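You operate a simulated robot arm through the tools that you are given. There is no shell and no other tool.

You are at the controls of a simulated robot arm. One attempt, no reset.

JOB
Set the yellow knob to 2, blow the brass nozzle dry, rack it.
Fine: knob at 2 before the blow and at the end; hood shut while it turns, stop before opening; rack seat by the bench end.

The check looks at the end state, three seconds after you hand in, the way a careful person would. Anything else that was tipped, shoved, dropped, spilled or broken makes it a failure.

ROBOT AND FRAMES
A 7-joint arm with a fingered hand, fixed in place. Base frame: the origin is at the foot of the arm, x ahead of it, y to its left, z up. Lengths are in mm, angles in degrees, forces in N, time in s.
Its first joint turns from -166.0 to 166.0 degrees. Payload 4.7 kg.
Tool frame: the origin (TCP) lies between the finger pads and is the grasp point; the fingertips stand 36 mm ahead of it; z points along the fingers, y is the line along which they close. Largest opening 120 mm; the body of the gripper starts 42 mm behind the TCP. The gripper is a hand of 5 fingers: y runs from the thumb to the fingers, the wrist lies at [-18, -122, -210] in the tool frame, and closing takes about 1.5 s.
Orientation is that of the tool frame in the base frame, as a unit quaternion [x, y, z, w]. With the fingers straight down and the wrist toward the robot, the tool's x, y and z point along [0, 1, 0], [1, 0, 0] and [0, 0, -1] of the base frame.

CONTROLS
- The arm moves only by the tool servo_tool. Its arguments are lists of equal length, an entry for each row: "travel": the shift along the tool's x, y, z in units of 200 mm (1.0 is 200 mm), a list of three; "rotation": the turn, a rotation vector about the tool's x, y, z in units of 45 degrees (1.0 is 45 degrees), a list of three. In form: {"travel": [[x, y, z], ...], "rotation": [[rx, ry, rz], ...]}. A call has 1 to 20 rows; each row is the pose to reach, as a shift and turn from the pose commanded when the call began, along the tool's axes at that moment. "grip" is the opening in per cent of the stroke, from 0 (shut) to 100 (fully open), set as the call begins (left out, the last holds). A call with a number of a shift or a turn outside -1 to 1 is refused whole. Each row takes 0.2 s and may step no farther than 50 mm and 8.6 degrees from the row before; otherwise, or with a gripper value out of range, the whole call is refused. A pose out of reach is approached as far as the arm can. The call stops where the force on the tool passes 40 N (or 10 N more than at its start, if that is more) or the arm is blocked; 0.2 s more then pass. The fingers move at their own pace (about 45 mm/s each) and stop on an object; they squeeze with about 27 N. The grip force told is the motor's: it shows also when the fingers shut on nothing. Time passes only in rows, and 0.2 s behind the last, so rows that repeat a pose let the fingers close. It gives the time, the measured TCP pose, the force on the tool (base axes), the opening and the grip force at its end, in the units of the frame above (readings bear some noise), with the torque about the TCP (base axes, N m) and any sound that the robot's microphone picked up.
- Cameras (640 x 400 px; columns grow to the right, rows downward): "scene" is fixed at [220.1, 499.5, 1658.6]; the picture's right is [-0.13, -0.99, 0.00], its down [-0.90, 0.12, -0.42] and it looks along [0.42, -0.05, -0.91] (base axes); focal length 272 px, centre (320, 200). "wrist" rides on the gripper at [73, -91, -143] in the tool frame; the picture's right is [-0.80, 0.28, -0.53], its down [-0.53, -0.73, 0.42] and it looks along [-0.27, 0.62, 0.74] (tool axes); focal length 234 px, centre (320, 200). There is no depth. A picture from a camera that has moved, and an enlarged one, comes with that camera's place and axes in the base frame and with its lens.
- grab_frame(camera): a new picture of that camera. No time passes.
- grasp_type(shape): the hand has 5 fingers and takes this shape, open, in about a second: jaw (thumb against the fingers, like two jaws); tri (thumb and two fingers); tip (a fingertip pinch); poke (one finger out to press); point (the index stretched); flat (the hand flat); cup (the hand cupped); fist (a fist). The gripper value then closes the fingers along that shape, each until it touches; the sizes above hold for jaw. It gives what a move gives, with no picture.
- close_up(camera, box): a new picture of the part [left, top, right, bottom] of that camera's present view, enlarged. No time passes.
- hand_in(): hands the job in; it is judged then, once.

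Places have to be worked out from the pictures, the camera data and where the tool is seen. Open the gripper and draw the arm clear of the work before you hand the job in, unless the task says otherwise.

The tools are called after ">>>" as a command line: name --argument value ..., lists and objects as JSON in quotes. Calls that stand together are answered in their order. servo_tool: Moves the arm, as the interface text tells. Its arguments: {"type":"object","properties":{"travel":{"type":"array","items":{"type":"array","items":{"type":"number"}}},"rotation":{"type":"array","items":{"type":"array","items":{"type":"number"}}},"grip":{"type":"number"}},"required":["travel","rotation"]} The other tools are called the same way: grasp_type (shape) gives the hand a shape; grab_frame (camera) takes a picture; close_up (camera, box) takes an enlarged picture of a part of a camera's view; hand_in () hands the job in.

At the start:

```text
time: 0.0
tool_pos: [590.1, 255.4, 1266.7]
tcp_rot: [0.707, 0.707, 0.0, 0.0]
ft_force: [0.6, 0.0, 0.4]
wrist_torque: [0.04, 0.01, 0.02]
gripper_width: 119.6
grip_force: 0.0
shape: jaw
```

scene: 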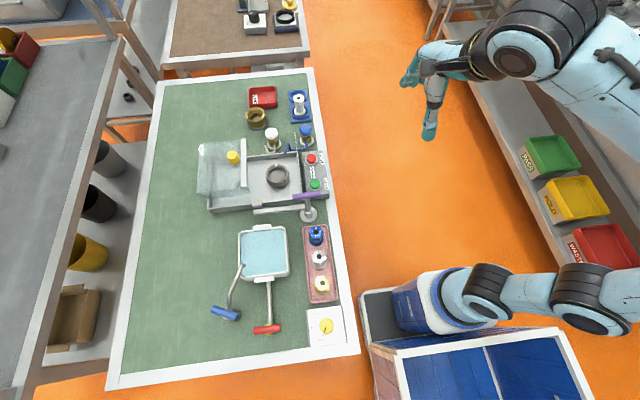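
wrist: 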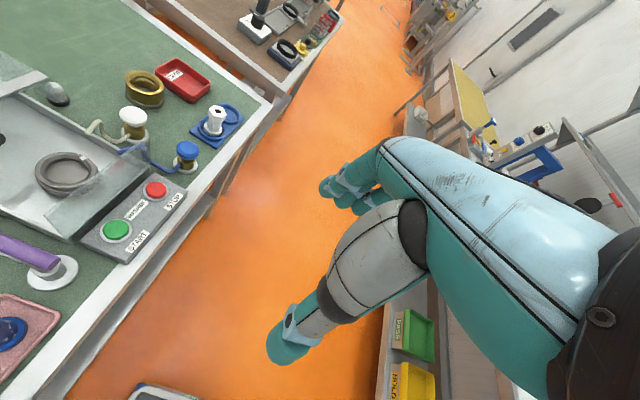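

The overview shows a bench with a hooded cabinet, START/STOP buttons, several knobs, and trays. I'll enlarge parts of the scene to identify things.

>>> close_up --camera "scene" --box '[190, 75, 350, 175]'

>>> close_up --camera "scene" --box '[190, 140, 350, 240]'

>>> close_up --camera "scene" --box '[200, 215, 360, 350]'

>>> close_up --camera "wrist" --box '[0, 40, 280, 215]'

```text
4.00 times, centred on (270, 125) of scene
camera zoom: at [220.1, 499.5, 1658.6], right [-0.13, -0.99, 0.0], down [-0.9, 0.12, -0.42], along [0.42, -0.05, -0.91], focal length 1088 px, centre (520, 500)
```

zoom: 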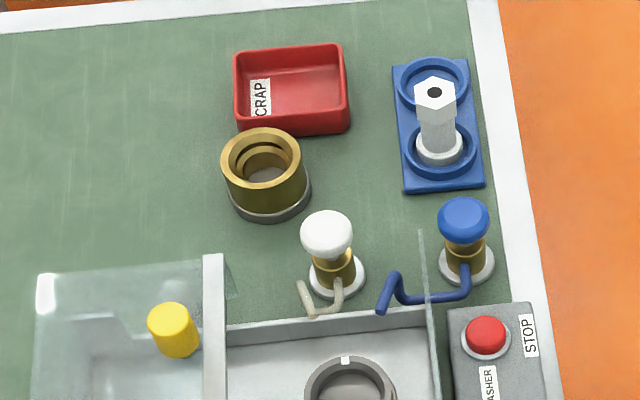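

```text
4.00 times, centred on (270, 190) of scene
camera zoom: at [220.1, 499.5, 1658.6], right [-0.13, -0.99, 0.0], down [-0.9, 0.12, -0.42], along [0.42, -0.05, -0.91], focal length 1088 px, centre (520, 240)
```

zoom: 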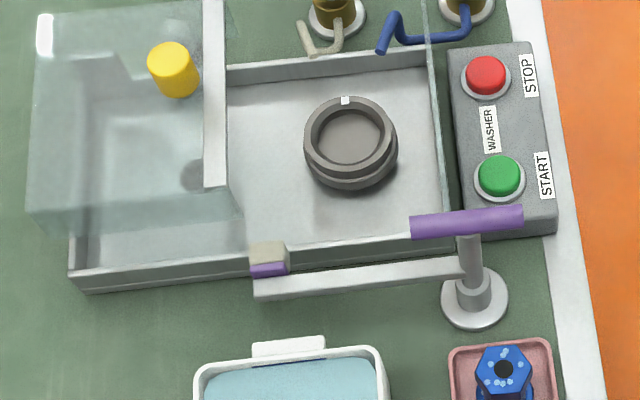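

```text
2.96 times, centred on (280, 282) of scene
camera zoom: at [220.1, 499.5, 1658.6], right [-0.13, -0.99, 0.0], down [-0.9, 0.12, -0.42], along [0.42, -0.05, -0.91], focal length 806 px, centre (438, -44)
```

zoom: 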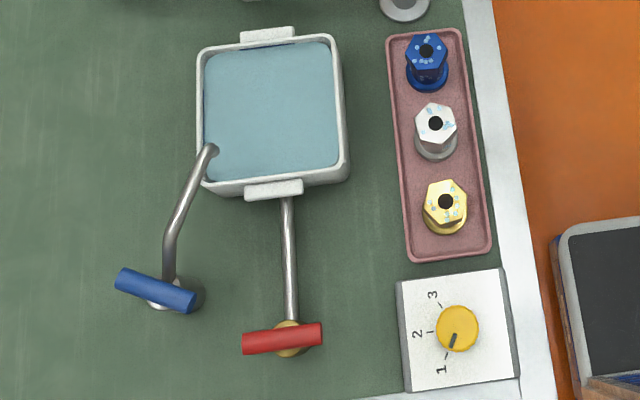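

```text
2.29 times, centred on (140, 128) of wrist
camera zoom: at [497.1, 328.6, 1410.2], right [0.28, -0.8, 0.53], down [-0.73, -0.53, -0.42], along [0.62, -0.27, -0.74], focal length 535 px, centre (731, 366)
```

zoom: 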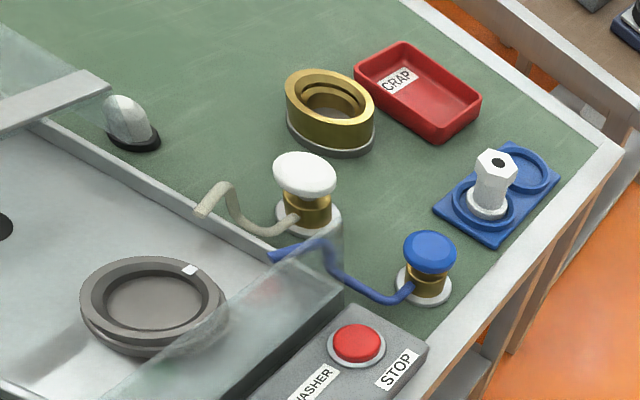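

The washer stop button triangulates to about (697, 468, 936) and the rack's empty seat to about (1014, 483, 888), so the bench top is near z≈880–900. I'll move over the bench and turn the hand so the wrist camera looks at the washer area.

>>> servo_tool --travel '[[0.2, -0.13, 0], [0.4, -0.26, 0], [0.6, -0.39, 0], [0.8, -0.52, 0], [1.0, -0.65, 0]]' --rotation '[[0, 0, -0.156], [0, 0, -0.312], [0, 0, -0.468], [0, 0, -0.624], [0, 0, -0.78]]'

>>> grab_frame --camera "wrist"

>>> grab_frame --camera "scene"

```text
time: 1.2
tool_pos: [461.2, 457.7, 1265.3]
tcp_rot: [0.461, 0.888, 0.0, 0.0]
ft_force: [0.5, -0.5, -0.2]
wrist_torque: [0.0, 0.0, 0.02]
gripper_width: 119.7
grip_force: 0.0
shape: jaw
```

```text
taken
camera wrist: at [342.8, 464.5, 1409.5], right [0.69, -0.5, 0.53], down [-0.29, -0.86, -0.42], along [0.66, 0.14, -0.74], focal length 234 px, centre (320, 200)
```

wrist: 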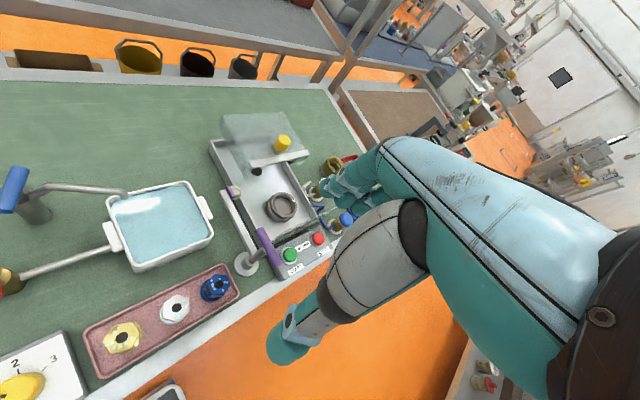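

```text
taken
```

scene: 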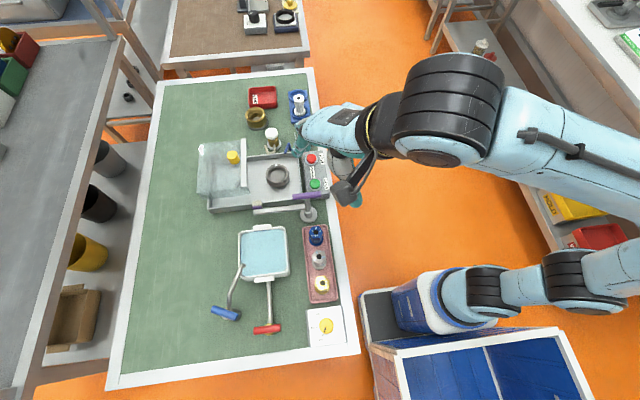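

>>> close_up --camera "wrist" --box '[200, 100, 360, 200]'

>>> close_up --camera "wrist" --box '[200, 180, 360, 280]'

>>> close_up --camera "wrist" --box '[0, 260, 224, 400]'

>>> close_up --camera "wrist" --box '[0, 150, 240, 300]'

```text
4.00 times, centred on (280, 150) of wrist
camera zoom: at [342.8, 464.5, 1409.5], right [0.69, -0.5, 0.53], down [-0.29, -0.86, -0.42], along [0.66, 0.14, -0.74], focal length 937 px, centre (480, 400)
```

zoom: 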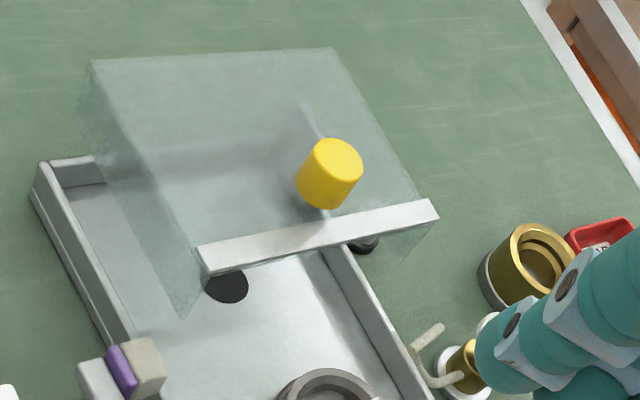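

```text
4.00 times, centred on (280, 230) of wrist
camera zoom: at [342.8, 464.5, 1409.5], right [0.69, -0.5, 0.53], down [-0.29, -0.86, -0.42], along [0.66, 0.14, -0.74], focal length 937 px, centre (480, 80)
```

zoom: 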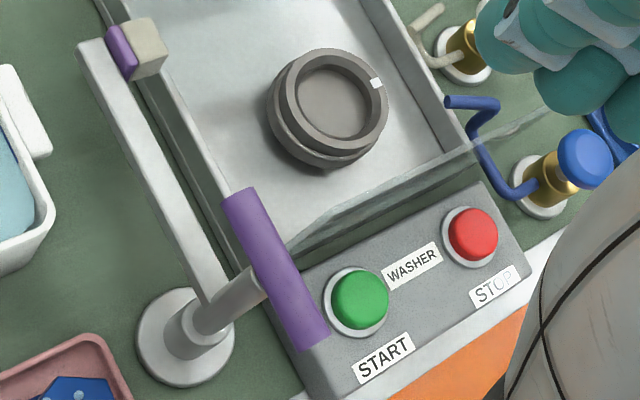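

```text
2.86 times, centred on (112, 330) of wrist
camera zoom: at [342.8, 464.5, 1409.5], right [0.69, -0.5, 0.53], down [-0.29, -0.86, -0.42], along [0.66, 0.14, -0.74], focal length 669 px, centre (914, -171)
```

zoom: 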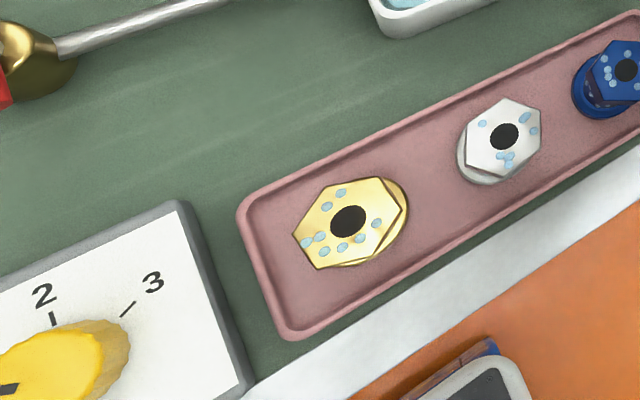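

```text
2.67 times, centred on (120, 225) of wrist
camera zoom: at [342.8, 464.5, 1409.5], right [0.69, -0.5, 0.53], down [-0.29, -0.86, -0.42], along [0.66, 0.14, -0.74], focal length 624 px, centre (853, 133)
```

zoom: 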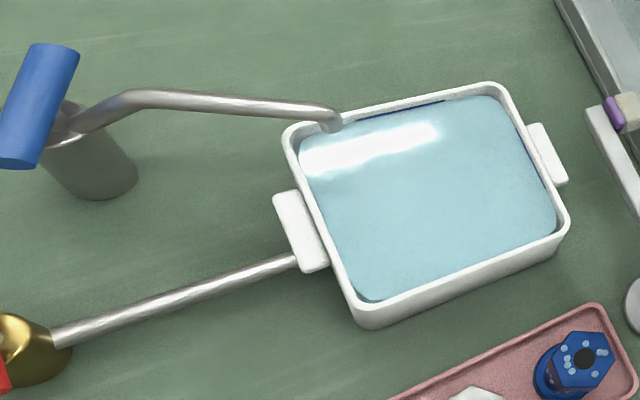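

The washer has a sliding glass hood with a yellow handle, a grey cup, white and blue valves with spouts, a purple lever and START/STOP. I'll drop the camera closer to read the details before touching anything.

>>> servo_tool --travel '[[-0.035, 0.16, 0.15], [-0.07, 0.32, 0.3], [-0.105, 0.48, 0.45], [-0.14, 0.635, 0.6]]' --rotation '[[0, 0, 0], [0, 0, 0], [0, 0, 0], [0, 0, 0]]'

>>> grab_frame --camera "wrist"

>>> close_up --camera "wrist" --box '[160, 80, 400, 230]'

>>> close_up --camera "scene" --box '[290, 300, 350, 350]'

```text
time: 2.2
tool_pos: [579.1, 506.0, 1148.0]
tcp_rot: [0.461, 0.888, 0.0, 0.0]
ft_force: [-0.1, -1.4, 1.5]
wrist_torque: [-0.02, -0.03, 0.01]
gripper_width: 119.7
grip_force: 0.1
shape: jaw
```

```text
taken
camera wrist: at [460.9, 512.7, 1290.6], right [0.69, -0.5, 0.53], down [-0.29, -0.86, -0.43], along [0.66, 0.14, -0.74], focal length 234 px, centre (320, 200)
```

wrist: 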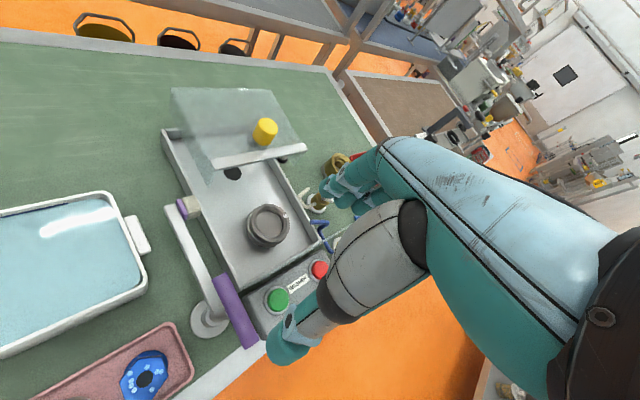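

```text
2.67 times, centred on (280, 155) of wrist
camera zoom: at [460.9, 512.7, 1290.6], right [0.69, -0.5, 0.53], down [-0.29, -0.86, -0.43], along [0.66, 0.14, -0.74], focal length 624 px, centre (427, 320)
```

zoom: 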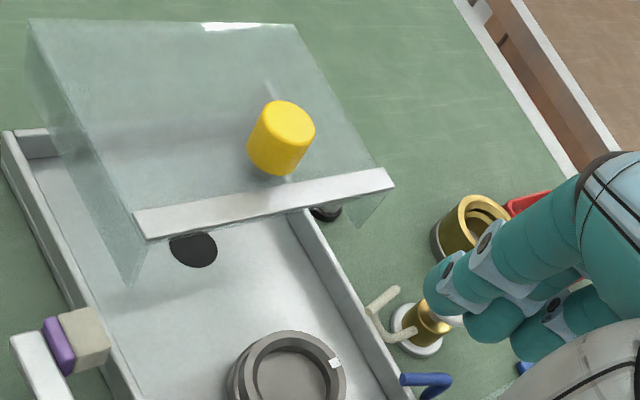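

```text
8.00 times, centred on (320, 325) of scene
camera zoom: at [220.1, 499.5, 1658.6], right [-0.13, -0.99, 0.0], down [-0.9, 0.12, -0.42], along [0.42, -0.05, -0.91], focal length 2176 px, centre (320, -800)
```

zoom: 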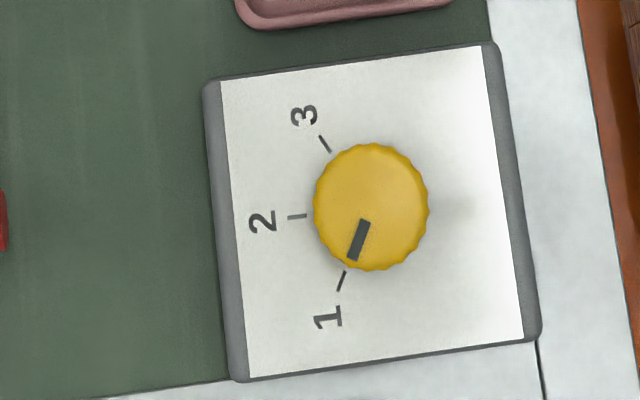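

The dial's pointer is at 1; tick 2 lies about 57–60° clockwise seen from above. I'll zoom further on the lever, pad, spouts and valves to understand what each does.

>>> close_up --camera "wrist" --box '[160, 180, 272, 250]'

>>> close_up --camera "wrist" --box '[230, 140, 374, 230]'

>>> close_up --camera "wrist" --box '[160, 240, 352, 360]'

>>> close_up --camera "scene" --box '[240, 110, 320, 160]'

>>> close_up --camera "scene" --box '[240, 160, 340, 222]'

>>> close_up --camera "scene" --box '[240, 0, 320, 50]'

```text
5.71 times, centred on (216, 215) of wrist
camera zoom: at [460.9, 512.7, 1290.6], right [0.69, -0.5, 0.53], down [-0.29, -0.86, -0.43], along [0.66, 0.14, -0.74], focal length 1338 px, centre (914, 114)
```

zoom: 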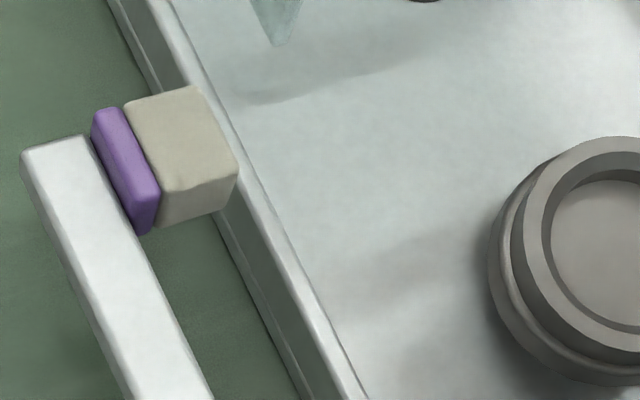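

```text
4.44 times, centred on (302, 185) of wrist
camera zoom: at [460.9, 512.7, 1290.6], right [0.69, -0.5, 0.53], down [-0.29, -0.86, -0.43], along [0.66, 0.14, -0.74], focal length 1041 px, centre (400, 267)
```

zoom: 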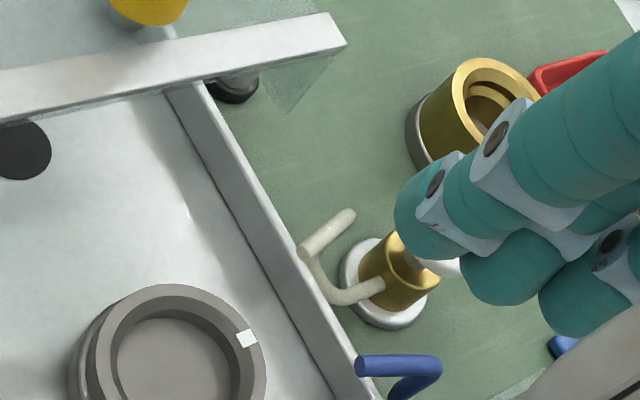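

```text
3.33 times, centred on (256, 300) of wrist
camera zoom: at [460.9, 512.7, 1290.6], right [0.69, -0.5, 0.53], down [-0.29, -0.86, -0.43], along [0.66, 0.14, -0.74], focal length 781 px, centre (533, -133)
```

zoom: 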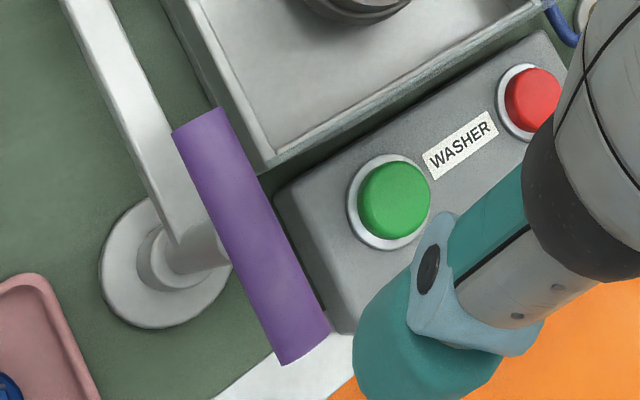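

```text
8.00 times, centred on (280, 135) of scene
camera zoom: at [220.1, 499.5, 1658.6], right [-0.13, -0.99, 0.0], down [-0.9, 0.12, -0.42], along [0.42, -0.05, -0.91], focal length 2176 px, centre (640, 720)
```

zoom: 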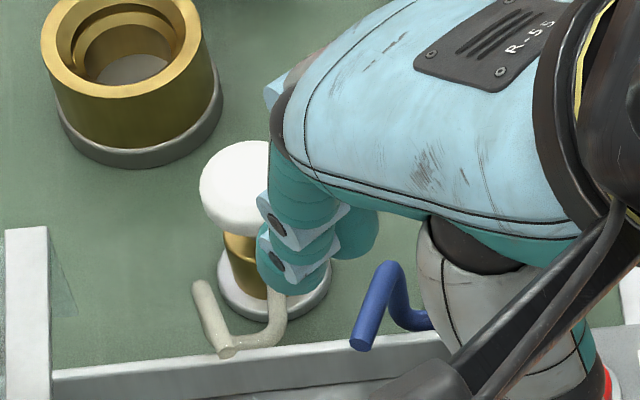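

```text
6.40 times, centred on (290, 191) of scene
camera zoom: at [220.1, 499.5, 1658.6], right [-0.13, -0.99, 0.0], down [-0.9, 0.12, -0.42], along [0.42, -0.05, -0.91], focal length 1741 px, centre (512, 258)
```

zoom: 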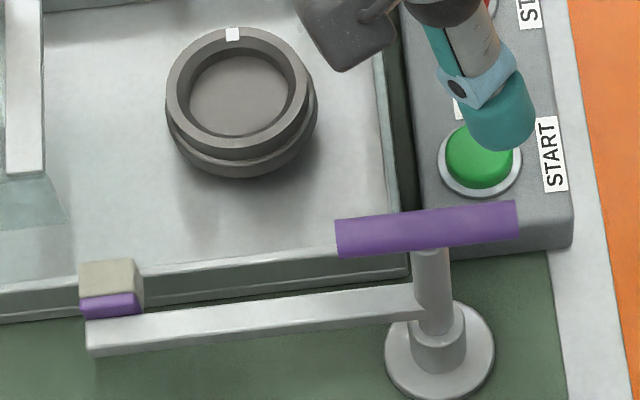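

```text
8.00 times, centred on (280, 25) of scene
camera zoom: at [220.1, 499.5, 1658.6], right [-0.13, -0.99, 0.0], down [-0.9, 0.12, -0.42], along [0.42, -0.05, -0.91], focal length 2176 px, centre (640, 1600)
```

zoom: 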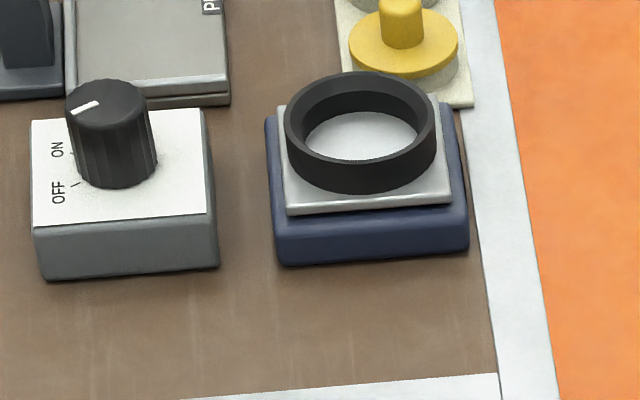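

The picture is clearer: white and blue valves have spouts aimed at the turning cup (white likely air), and the dial needs turning from 1 to 2 first. I judge the dial at about (220, 490), so I move to hover above it with the tool's y axis turned to about 115° azimuth.

>>> servo_tool --travel '[[0.097, -0.152, 0.024], [0.194, -0.304, 0.048], [0.291, -0.456, 0.072], [0.388, -0.608, 0.096], [0.485, -0.76, 0.12]]' --rotation '[[0, 0, -0.178], [0, 0, -0.356], [0, 0, -0.533], [0, 0, -0.711], [0, 0, -0.889]]'

>>> servo_tool --travel '[[0.171, -0.054, 0.024], [0.342, -0.108, 0.048], [0.512, -0.162, 0.072], [0.683, -0.216, 0.096], [0.854, -0.27, 0.12]]' --rotation '[[0, 0, -0.178], [0, 0, -0.356], [0, 0, -0.533], [0, 0, -0.711], [0, 0, -0.889]]'

>>> grab_frame --camera "wrist"

>>> grab_frame --camera "scene"

```text
time: 3.4
tool_pos: [399.2, 498.7, 1121.4]
tcp_rot: [0.129, 0.992, 0.0, 0.001]
ft_force: [0.1, -0.3, 0.0]
wrist_torque: [-0.02, 0.0, 0.01]
gripper_width: 119.9
grip_force: 0.1
shape: jaw
```

```text
time: 4.6
tool_pos: [217.8, 489.2, 1099.7]
tcp_rot: [-0.218, 0.976, 0.0, 0.0]
ft_force: [-0.3, 0.4, 0.2]
wrist_torque: [0.01, 0.0, -0.03]
gripper_width: 119.8
grip_force: 0.0
shape: jaw
```

```text
taken
camera wrist: at [189.5, 375.3, 1243.7], right [0.61, 0.59, 0.53], down [0.79, -0.44, -0.43], along [-0.02, 0.68, -0.74], focal length 234 px, centre (320, 200)
```

wrist: 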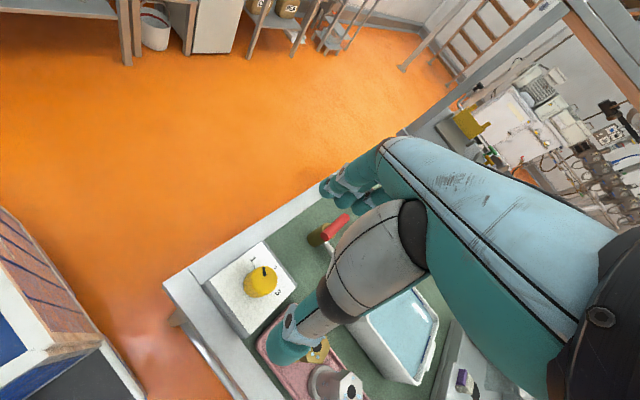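

```text
taken
```

scene: 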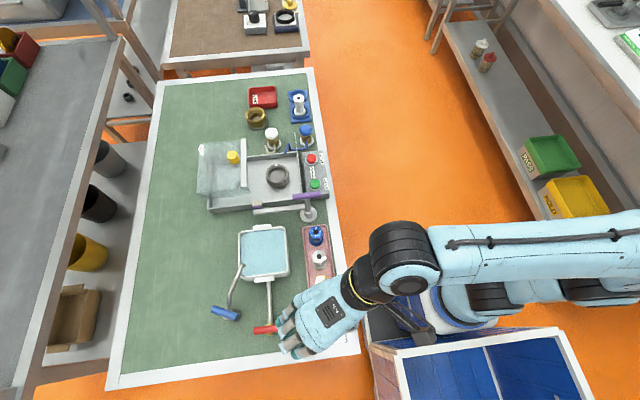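

The knob shows at wrist pixel (261, 281), consistent with roughly (220, 490, 920). I'll partly close the hand and descend 90 mm for a second look.

>>> servo_tool --travel '[[0, 0, 0.11], [0, 0, 0.22], [0, 0, 0.33], [0, 0, 0.45], [0, 0, 0.45], [0, 0, 0.45]]' --rotation '[[0, 0, 0], [0, 0, 0], [0, 0, 0], [0, 0, 0], [0, 0, 0], [0, 0, 0]]' --grip 60

>>> grab_frame --camera "wrist"

>>> close_up --camera "scene" --box '[250, 270, 370, 370]'

```text
time: 6.0
tool_pos: [218.5, 490.3, 1008.1]
tcp_rot: [-0.218, 0.976, 0.001, 0.0]
ft_force: [-0.2, -0.2, -0.2]
wrist_torque: [0.0, -0.01, 0.02]
gripper_width: 72.3
grip_force: 0.0
shape: jaw
```

```text
taken
camera wrist: at [191.4, 376.0, 1152.3], right [0.61, 0.59, 0.53], down [0.79, -0.44, -0.42], along [-0.02, 0.68, -0.74], focal length 234 px, centre (320, 200)
```

wrist: 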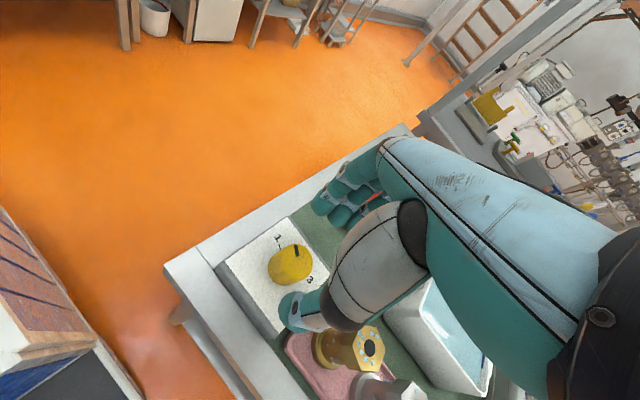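

```text
4.00 times, centred on (310, 320) of scene
camera zoom: at [220.1, 499.5, 1658.6], right [-0.13, -0.99, 0.0], down [-0.9, 0.12, -0.42], along [0.42, -0.05, -0.91], focal length 1088 px, centre (360, -280)
```

zoom: 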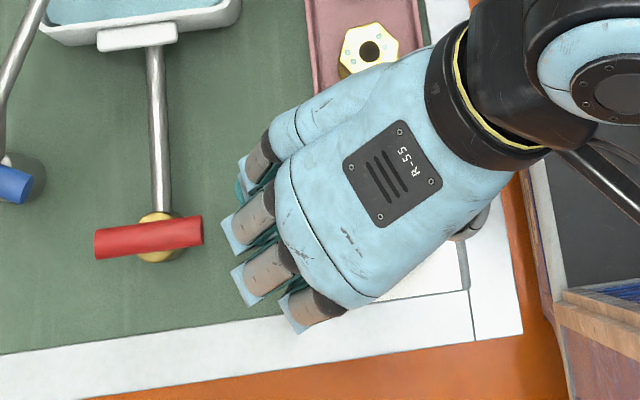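

Triangulating the two wrist views puts the knob at about (219, 489, 937), nearly under the TCP. I'll zoom to judge the knob height over the panel.

>>> close_up --camera "wrist" --box '[210, 200, 370, 300]'

```text
4.00 times, centred on (290, 250) of wrist
camera zoom: at [191.4, 376.0, 1152.3], right [0.61, 0.59, 0.53], down [0.79, -0.44, -0.42], along [-0.02, 0.68, -0.74], focal length 937 px, centre (440, 0)
```

zoom: 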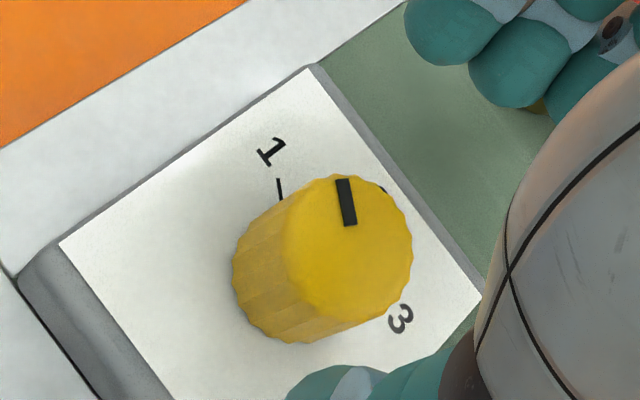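

The knob is about 32 mm wide and 23 mm tall, with its top around z≈942. I descend so the fingertips come to about z≈927 and look again.

>>> servo_tool --travel '[[0, 0, 0.08], [0, 0, 0.16], [0, 0, 0.225]]' --rotation '[[0, 0, 0], [0, 0, 0], [0, 0, 0]]'

>>> close_up --camera "wrist" --box '[230, 160, 390, 290]'

```text
time: 6.8
tool_pos: [221.0, 489.5, 964.4]
tcp_rot: [-0.217, 0.976, -0.001, 0.0]
ft_force: [0.1, -0.2, -0.1]
wrist_torque: [-0.01, 0.0, 0.0]
gripper_width: 72.3
grip_force: 0.0
shape: jaw
```

```text
3.08 times, centred on (310, 225) of wrist
camera zoom: at [192.0, 375.6, 1107.3], right [0.61, 0.59, 0.53], down [0.79, -0.44, -0.42], along [-0.02, 0.68, -0.74], focal length 720 px, centre (351, 123)
```

zoom: 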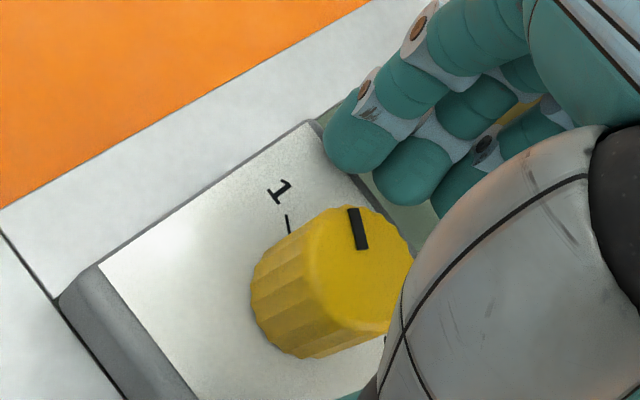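

The knob sits centred between thumb and fingers, with the tips about 15 mm below its top. I close on it now.

>>> servo_tool --travel '[[0, 0, 0], [0, 0, 0], [0, 0, 0], [0, 0, 0], [0, 0, 0], [0, 0, 0]]' --rotation '[[0, 0, 0], [0, 0, 0], [0, 0, 0], [0, 0, 0], [0, 0, 0], [0, 0, 0]]' --grip 15

>>> close_up --camera "wrist" --box '[230, 160, 390, 290]'

```text
time: 8.2
tool_pos: [222.1, 488.1, 963.1]
tcp_rot: [-0.217, 0.976, 0.0, -0.001]
ft_force: [4.2, -7.9, -1.3]
wrist_torque: [-0.26, -0.1, -0.04]
gripper_width: 23.4
grip_force: 26.8
shape: jaw
```

```text
3.08 times, centred on (310, 225) of wrist
camera zoom: at [192.3, 375.1, 1107.2], right [0.61, 0.59, 0.52], down [0.79, -0.44, -0.42], along [-0.02, 0.67, -0.74], focal length 720 px, centre (351, 123)
```

zoom: 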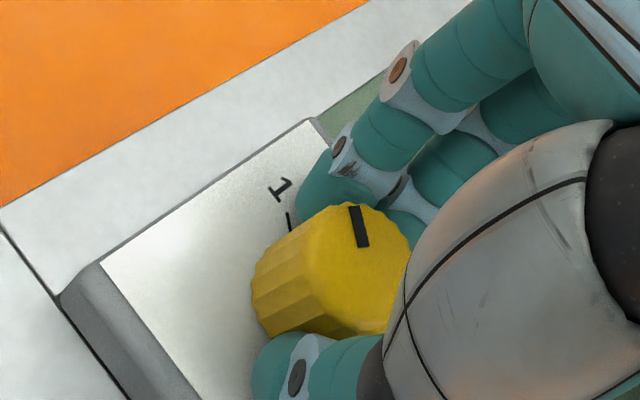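

The knob is held (grip 26.8 N). I turn clockwise as seen from above: 42° first, watching force and sound.

>>> servo_tool --travel '[[0, 0, 0], [0, 0, 0], [0, 0, 0], [0, 0, 0], [0, 0, 0], [0, 0, 0]]' --rotation '[[0, 0, 0.16], [0, 0, 0.32], [0, 0, 0.48], [0, 0, 0.64], [0, 0, 0.8], [0, 0, 0.93]]'

>>> close_up --camera "wrist" --box '[230, 160, 390, 290]'

```text
time: 9.6
tool_pos: [220.9, 488.6, 962.8]
tcp_rot: [0.145, 0.989, 0.0, 0.001]
ft_force: [1.5, -14.9, -0.1]
wrist_torque: [-0.4, 0.02, 0.04]
gripper_width: 23.1
grip_force: 26.5
shape: jaw
```

```text
3.08 times, centred on (310, 225) of wrist
camera zoom: at [123.7, 422.4, 1106.8], right [0.85, 0.04, 0.53], down [0.3, -0.85, -0.42], along [0.43, 0.52, -0.74], focal length 720 px, centre (351, 123)
```

zoom: 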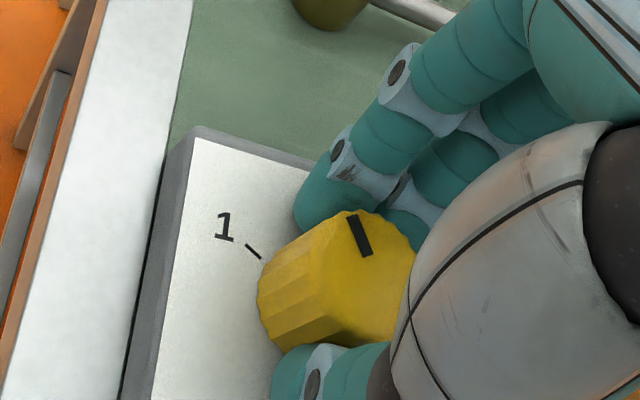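

The knob follows the hand without slip, now about 42° round. I add another 16.5° and then check against the tick.

>>> servo_tool --travel '[[0, 0, 0], [0, 0, 0], [0, 0, 0]]' --rotation '[[0, 0, 0.18], [0, 0, 0.367], [0, 0, 0.367]]'

>>> close_up --camera "wrist" --box '[230, 160, 390, 290]'

>>> close_up --camera "scene" --box '[290, 300, 350, 350]'

```text
time: 10.4
tool_pos: [220.5, 489.7, 963.5]
tcp_rot: [0.286, 0.958, -0.001, 0.0]
ft_force: [3.7, -12.4, -6.2]
wrist_torque: [-0.22, -0.15, 0.04]
gripper_width: 22.5
grip_force: 26.9
shape: jaw
```

```text
3.08 times, centred on (310, 225) of wrist
camera zoom: at [108.9, 452.4, 1107.1], right [0.82, -0.21, 0.53], down [0.04, -0.9, -0.42], along [0.56, 0.37, -0.74], focal length 720 px, centre (351, 123)
```

zoom: 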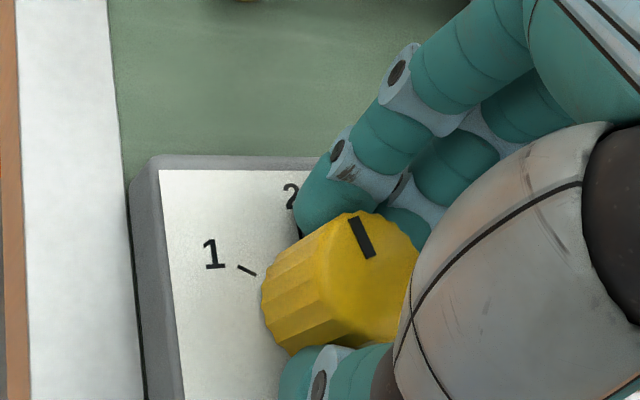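

```text
8.00 times, centred on (320, 325) of scene
camera zoom: at [220.1, 499.5, 1658.6], right [-0.13, -0.99, 0.0], down [-0.9, 0.12, -0.42], along [0.42, -0.05, -0.91], focal length 2176 px, centre (320, -800)
```

zoom: 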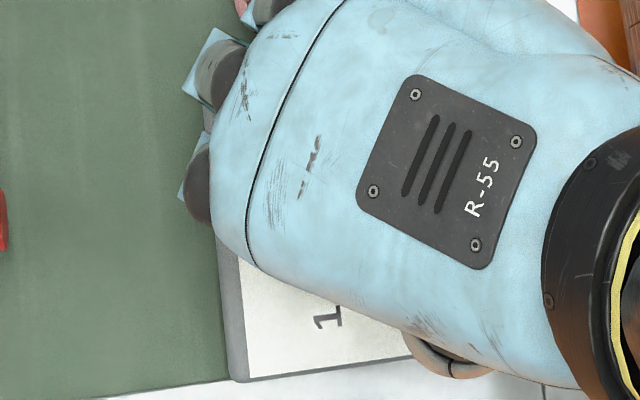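

The "2" label sits just off the pointer direction. I release, lift, and back off so the scene camera can verify the pointer.

>>> servo_tool --travel '[[0, 0, 0], [0, 0, 0], [0, 0, 0], [0, 0, -0.15], [0, 0, -0.35], [0, 0, -0.55], [0, -0.2, -0.7], [0, -0.4, -0.8], [0, -0.6, -0.9]]' --rotation '[[0, 0, 0], [0, 0, 0], [0, 0, 0], [0, 0, 0], [0, 0, 0], [0, 0, 0], [0, 0, 0], [0, 0, 0], [0, 0, 0]]' --grip 60

>>> close_up --camera "scene" --box '[290, 300, 350, 350]'

>>> grab_frame --camera "wrist"

```text
time: 12.4
tool_pos: [155.7, 389.5, 1144.2]
tcp_rot: [0.287, 0.958, -0.001, 0.0]
ft_force: [0.3, -0.6, 0.0]
wrist_torque: [-0.01, -0.01, -0.04]
gripper_width: 71.7
grip_force: 0.1
shape: jaw
```

```text
8.00 times, centred on (320, 325) of scene
camera zoom: at [220.1, 499.5, 1658.6], right [-0.13, -0.99, 0.0], down [-0.9, 0.12, -0.42], along [0.42, -0.05, -0.91], focal length 2176 px, centre (320, -800)
```

zoom: 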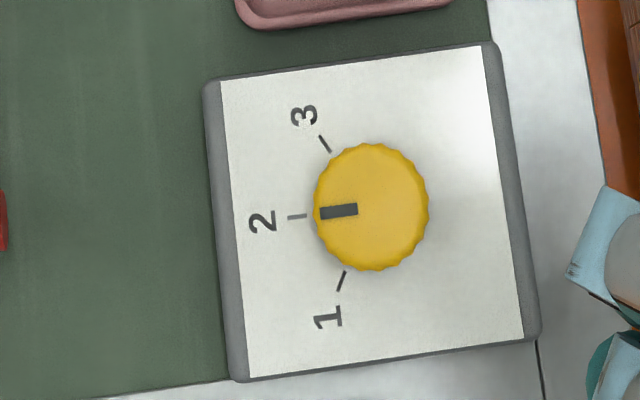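

```text
taken
camera wrist: at [44.7, 353.5, 1288.2], right [0.83, -0.21, 0.53], down [0.04, -0.91, -0.42], along [0.56, 0.37, -0.74], focal length 234 px, centre (320, 200)
```

wrist: 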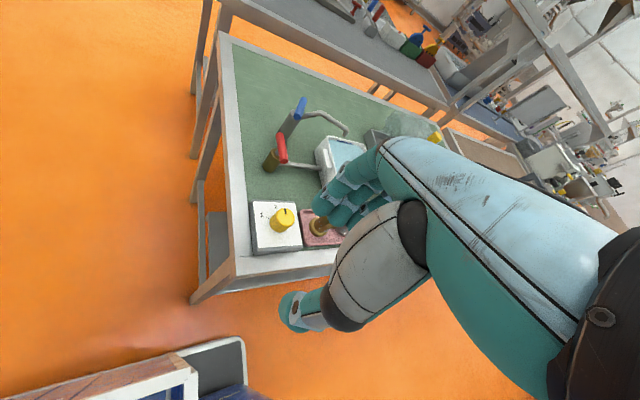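

The dial pointer now lines up with 2. Next is the brass nozzle at roughly (314, 484); I hover above it with the tool's y axis at about 135°, so the fingers stay clear of the neighbouring nozzle.

>>> servo_tool --travel '[[-0.04, 0.083, 0.03], [-0.08, 0.166, 0.06], [-0.12, 0.248, 0.09], [-0.16, 0.331, 0.12], [-0.2, 0.414, 0.15]]' --rotation '[[0, 0, -0.174], [0, 0, -0.348], [0, 0, -0.523], [0, 0, -0.697], [0, 0, -0.871]]'

>>> servo_tool --travel '[[-0.083, 0.039, 0.034], [-0.167, 0.078, 0.068], [-0.25, 0.116, 0.1], [-0.334, 0.155, 0.136], [-0.417, 0.194, 0.17]]' --rotation '[[0, 0, -0.174], [0, 0, -0.348], [0, 0, -0.523], [0, 0, -0.697], [0, 0, -0.871]]'

>>> grab_frame --camera "wrist"

>>> grab_frame --camera "scene"

```text
time: 13.6
tool_pos: [233.0, 438.0, 1111.9]
tcp_rot: [-0.053, 0.999, 0.001, 0.0]
ft_force: [0.6, 0.0, 0.6]
wrist_torque: [0.04, -0.01, 0.01]
gripper_width: 71.8
grip_force: 0.1
shape: jaw
```

```text
time: 14.8
tool_pos: [312.9, 485.6, 1078.8]
tcp_rot: [-0.385, 0.923, 0.002, 0.0]
ft_force: [0.1, -0.4, 1.1]
wrist_torque: [-0.01, -0.03, -0.02]
gripper_width: 72.0
grip_force: 0.0
shape: jaw
```

```text
taken
camera wrist: at [324.8, 368.6, 1222.9], right [0.37, 0.77, 0.53], down [0.89, -0.14, -0.42], along [-0.25, 0.63, -0.74], focal length 234 px, centre (320, 200)
```

wrist: 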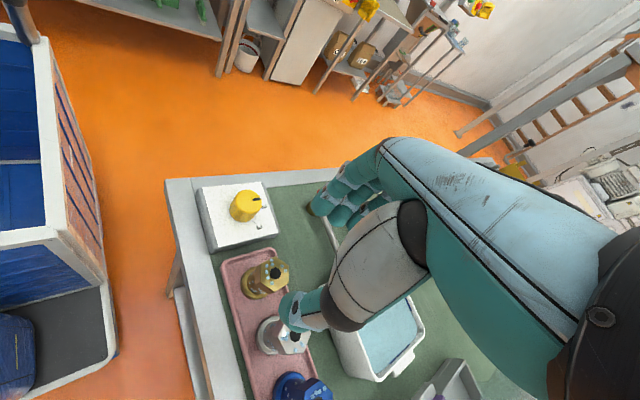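

```text
taken
```

scene: 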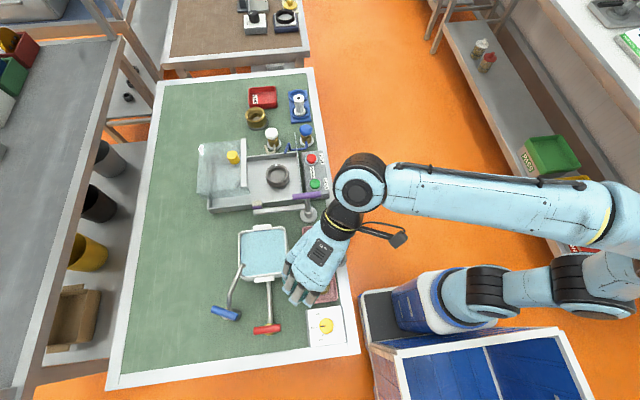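

>>> close_up --camera "wrist" --box '[210, 225, 370, 325]'

```text
4.00 times, centred on (290, 275) of wrist
camera zoom: at [324.8, 368.6, 1222.9], right [0.37, 0.77, 0.53], down [0.89, -0.14, -0.42], along [-0.25, 0.63, -0.74], focal length 937 px, centre (440, -100)
```

zoom: 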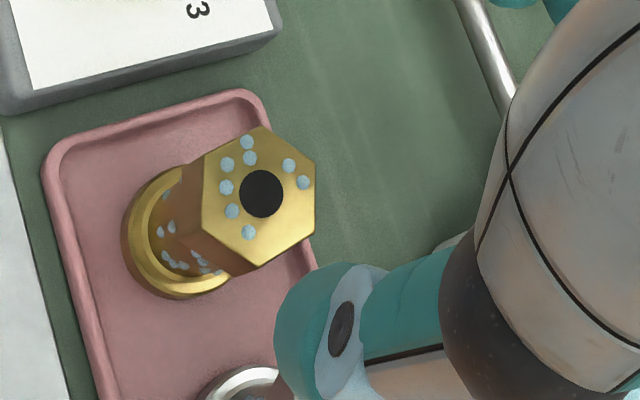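

Nozzle top centre works out at about (314, 481, 975) with the flange around z≈911. I correct the offset, narrow the opening slightly, and descend to z≈1000 for a check.

>>> servo_tool --travel '[[0.01, -0.018, 0.0], [0.01, -0.018, 0.13], [0.01, -0.018, 0.26], [0.01, -0.018, 0.39]]' --rotation '[[0, 0, 0], [0, 0, 0], [0, 0, 0], [0, 0, 0]]' --grip 53

>>> close_up --camera "wrist" --box '[230, 190, 390, 320]'

>>> close_up --camera "scene" --box '[270, 210, 370, 340]'

```text
time: 15.8
tool_pos: [314.9, 480.9, 1001.3]
tcp_rot: [-0.385, 0.923, 0.0, 0.0]
ft_force: [-0.8, 0.7, -1.1]
wrist_torque: [-0.01, -0.01, -0.04]
gripper_width: 63.9
grip_force: 0.1
shape: jaw
```

```text
3.08 times, centred on (310, 255) of wrist
camera zoom: at [325.9, 364.7, 1144.9], right [0.37, 0.77, 0.53], down [0.89, -0.14, -0.42], along [-0.25, 0.63, -0.74], focal length 720 px, centre (351, 31)
```

zoom: 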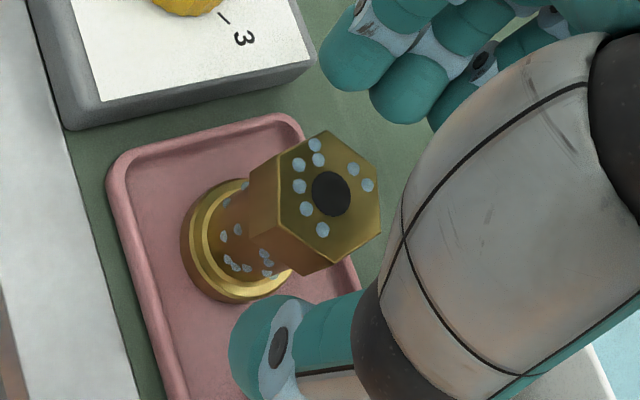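

```text
3.08 times, centred on (320, 275) of scene
camera zoom: at [220.1, 499.5, 1658.6], right [-0.13, -0.99, 0.0], down [-0.9, 0.12, -0.42], along [0.42, -0.05, -0.91], focal length 837 px, centre (320, -31)
```

zoom: 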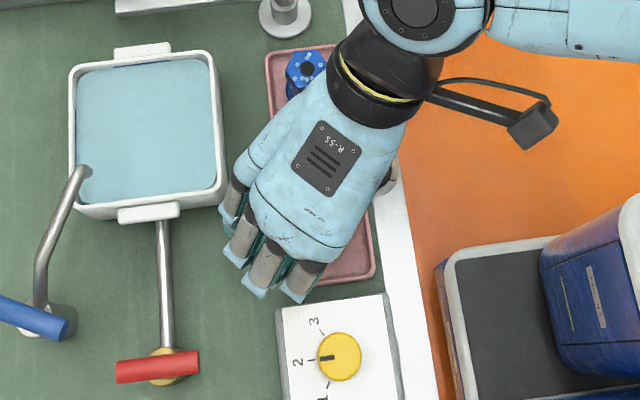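

Nozzle confirmed at (314, 481, 974), centred between the fingers. I descend to TCP z≈957 and then close.

>>> servo_tool --travel '[[0, 0, 0.08], [0, 0, 0.16], [0, 0, 0.22]]' --rotation '[[0, 0, 0], [0, 0, 0], [0, 0, 0]]'

>>> servo_tool --travel '[[0, 0, 0], [0, 0, 0], [0, 0, 0], [0, 0, 0], [0, 0, 0], [0, 0, 0]]' --rotation '[[0, 0, 0], [0, 0, 0], [0, 0, 0], [0, 0, 0], [0, 0, 0], [0, 0, 0]]' --grip 15

>>> close_up --camera "wrist" --box '[230, 170, 390, 300]'

```text
time: 16.6
tool_pos: [314.8, 479.9, 957.7]
tcp_rot: [-0.384, 0.923, 0.0, 0.0]
ft_force: [0.4, -0.6, 0.1]
wrist_torque: [0.0, 0.01, -0.01]
gripper_width: 63.9
grip_force: 0.0
shape: jaw
```

```text
time: 18.0
tool_pos: [314.2, 480.7, 958.3]
tcp_rot: [-0.384, 0.923, 0.0, 0.001]
ft_force: [-0.5, -0.1, -0.1]
wrist_torque: [-0.02, 0.03, -0.01]
gripper_width: 22.9
grip_force: 26.4
shape: jaw
```

```text
3.08 times, centred on (310, 235) of wrist
camera zoom: at [326.6, 363.8, 1101.5], right [0.37, 0.77, 0.53], down [0.89, -0.14, -0.42], along [-0.25, 0.63, -0.74], focal length 720 px, centre (351, 92)
```

zoom: 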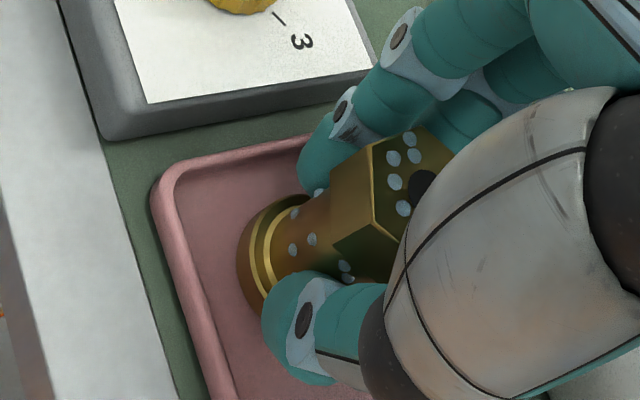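

The nozzle is gripped at its neck with 26 N. I lift straight up and check that it comes along.

>>> servo_tool --travel '[[0, 0, -0.1], [0, 0, -0.25], [0, 0, -0.45], [0, 0, -0.65], [0, 0, -0.7]]' --rotation '[[0, 0, 0], [0, 0, 0], [0, 0, 0], [0, 0, 0], [0, 0, 0]]'

>>> grab_frame --camera "wrist"

>>> close_up --camera "scene" --box '[270, 210, 370, 340]'

```text
time: 19.2
tool_pos: [313.0, 481.6, 1098.8]
tcp_rot: [-0.383, 0.924, 0.0, -0.001]
ft_force: [0.7, 0.7, -2.4]
wrist_torque: [-0.01, -0.04, -0.04]
gripper_width: 22.9
grip_force: 27.7
shape: jaw
```

```text
taken
camera wrist: at [325.4, 365.1, 1242.1], right [0.37, 0.77, 0.52], down [0.89, -0.14, -0.42], along [-0.25, 0.63, -0.74], focal length 234 px, centre (320, 200)
```

wrist: 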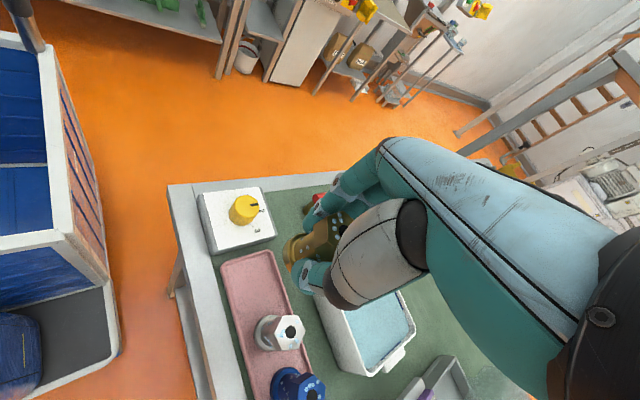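

```text
3.08 times, centred on (320, 275) of scene
camera zoom: at [220.1, 499.5, 1658.6], right [-0.13, -0.99, 0.0], down [-0.9, 0.12, -0.42], along [0.42, -0.05, -0.91], focal length 837 px, centre (320, -31)
```

zoom: 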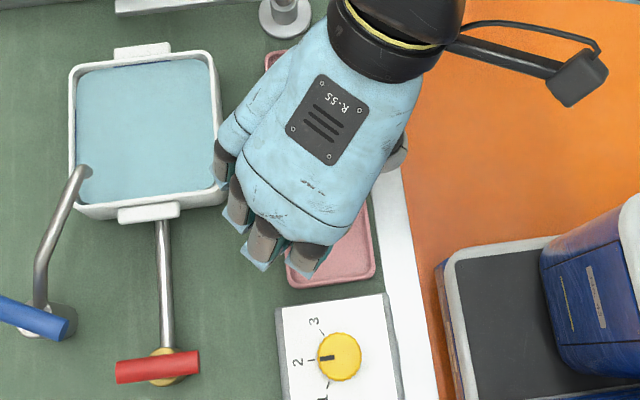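

The nozzle hangs securely from the hand (about 2.4 N) and its neighbours are undisturbed. I carry it high toward the washer while turning the tool's y axis to about 50°, an approach that keeps the fingers between the two spouts.

>>> servo_tool --travel '[[-0.132, -0.074, -0.1], [-0.264, -0.149, -0.155], [-0.396, -0.223, -0.155], [-0.528, -0.297, -0.155], [-0.66, -0.372, -0.155], [-0.792, -0.446, -0.155]]' --rotation '[[0, 0, 0.157], [0, 0, 0.315], [0, 0, 0.472], [0, 0, 0.629], [0, 0, 0.787], [0, 0, 0.944]]'

>>> servo_tool --travel '[[-0.094, 0.021, 0], [-0.189, 0.042, 0], [-0.283, 0.063, 0], [-0.377, 0.083, 0], [-0.472, 0.104, 0], [-0.566, 0.125, 0]]' --rotation '[[0, 0, 0.157], [0, 0, 0.315], [0, 0, 0.472], [0, 0, 0.629], [0, 0, 0.787], [0, 0, 0.944]]'

>>> grab_frame --camera "wrist"

>>> grab_frame --camera "scene"

```text
time: 20.6
tool_pos: [489.5, 527.9, 1129.4]
tcp_rot: [-0.022, 1.0, 0.0, 0.001]
ft_force: [-0.5, -0.1, -1.0]
wrist_torque: [-0.01, -0.02, 0.0]
gripper_width: 22.7
grip_force: 27.0
shape: jaw
```

```text
time: 22.0
tool_pos: [600.1, 560.7, 1129.0]
tcp_rot: [0.341, 0.94, 0.001, 0.001]
ft_force: [0.2, 0.5, -2.1]
wrist_torque: [0.01, 0.04, 0.02]
gripper_width: 22.7
grip_force: 26.8
shape: jaw
```

```text
taken
camera wrist: at [485.0, 537.2, 1272.4], right [0.8, -0.3, 0.53], down [-0.06, -0.9, -0.43], along [0.6, 0.31, -0.74], focal length 234 px, centre (320, 200)
```

wrist: 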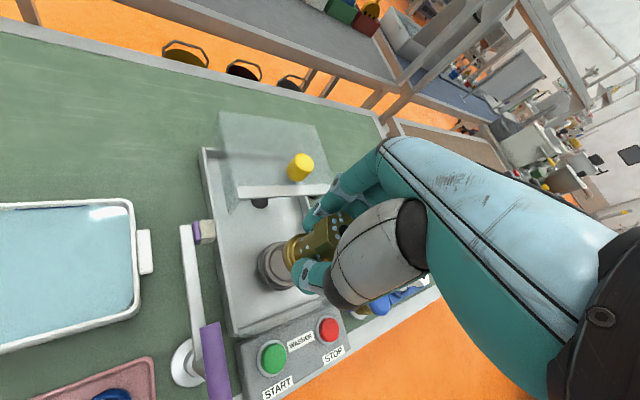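

```text
taken
```

scene: 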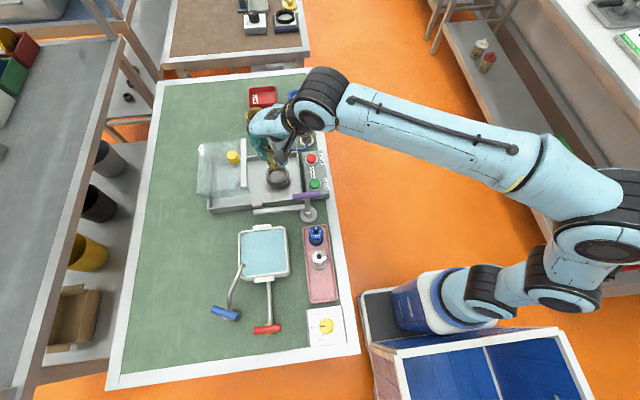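

From the earlier views I get the cup rim centre at about (659.6, 575, 926), with spout ends near (720, 543, 950) and (720, 599, 953). I zoom in on the hand to see where the spare fingers are.

>>> close_up --camera "scene" --box '[220, 110, 340, 210]'

>>> close_up --camera "wrist" --box '[240, 170, 440, 310]'

```text
4.00 times, centred on (280, 160) of scene
camera zoom: at [220.1, 499.5, 1658.6], right [-0.13, -0.99, 0.0], down [-0.9, 0.12, -0.42], along [0.42, -0.05, -0.91], focal length 1088 px, centre (480, 360)
```

zoom: 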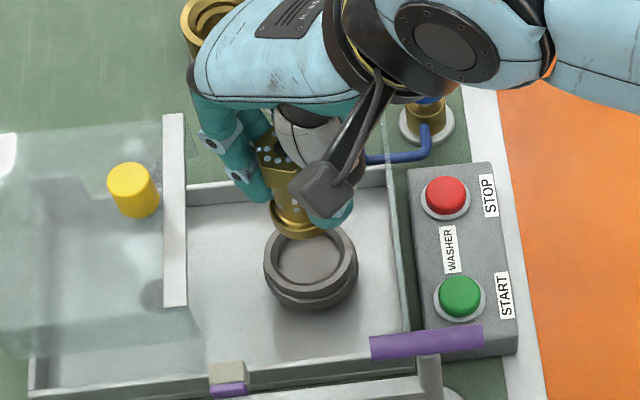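

```text
2.86 times, centred on (340, 240) of wrist
camera zoom: at [485.0, 537.2, 1272.4], right [0.8, -0.3, 0.53], down [-0.06, -0.9, -0.43], along [0.6, 0.31, -0.74], focal length 669 px, centre (263, 86)
```

zoom: 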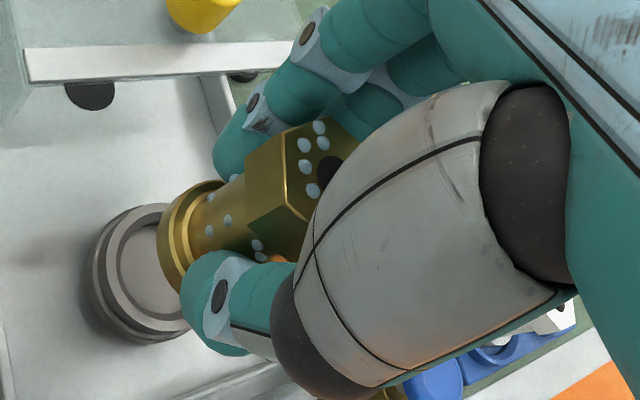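

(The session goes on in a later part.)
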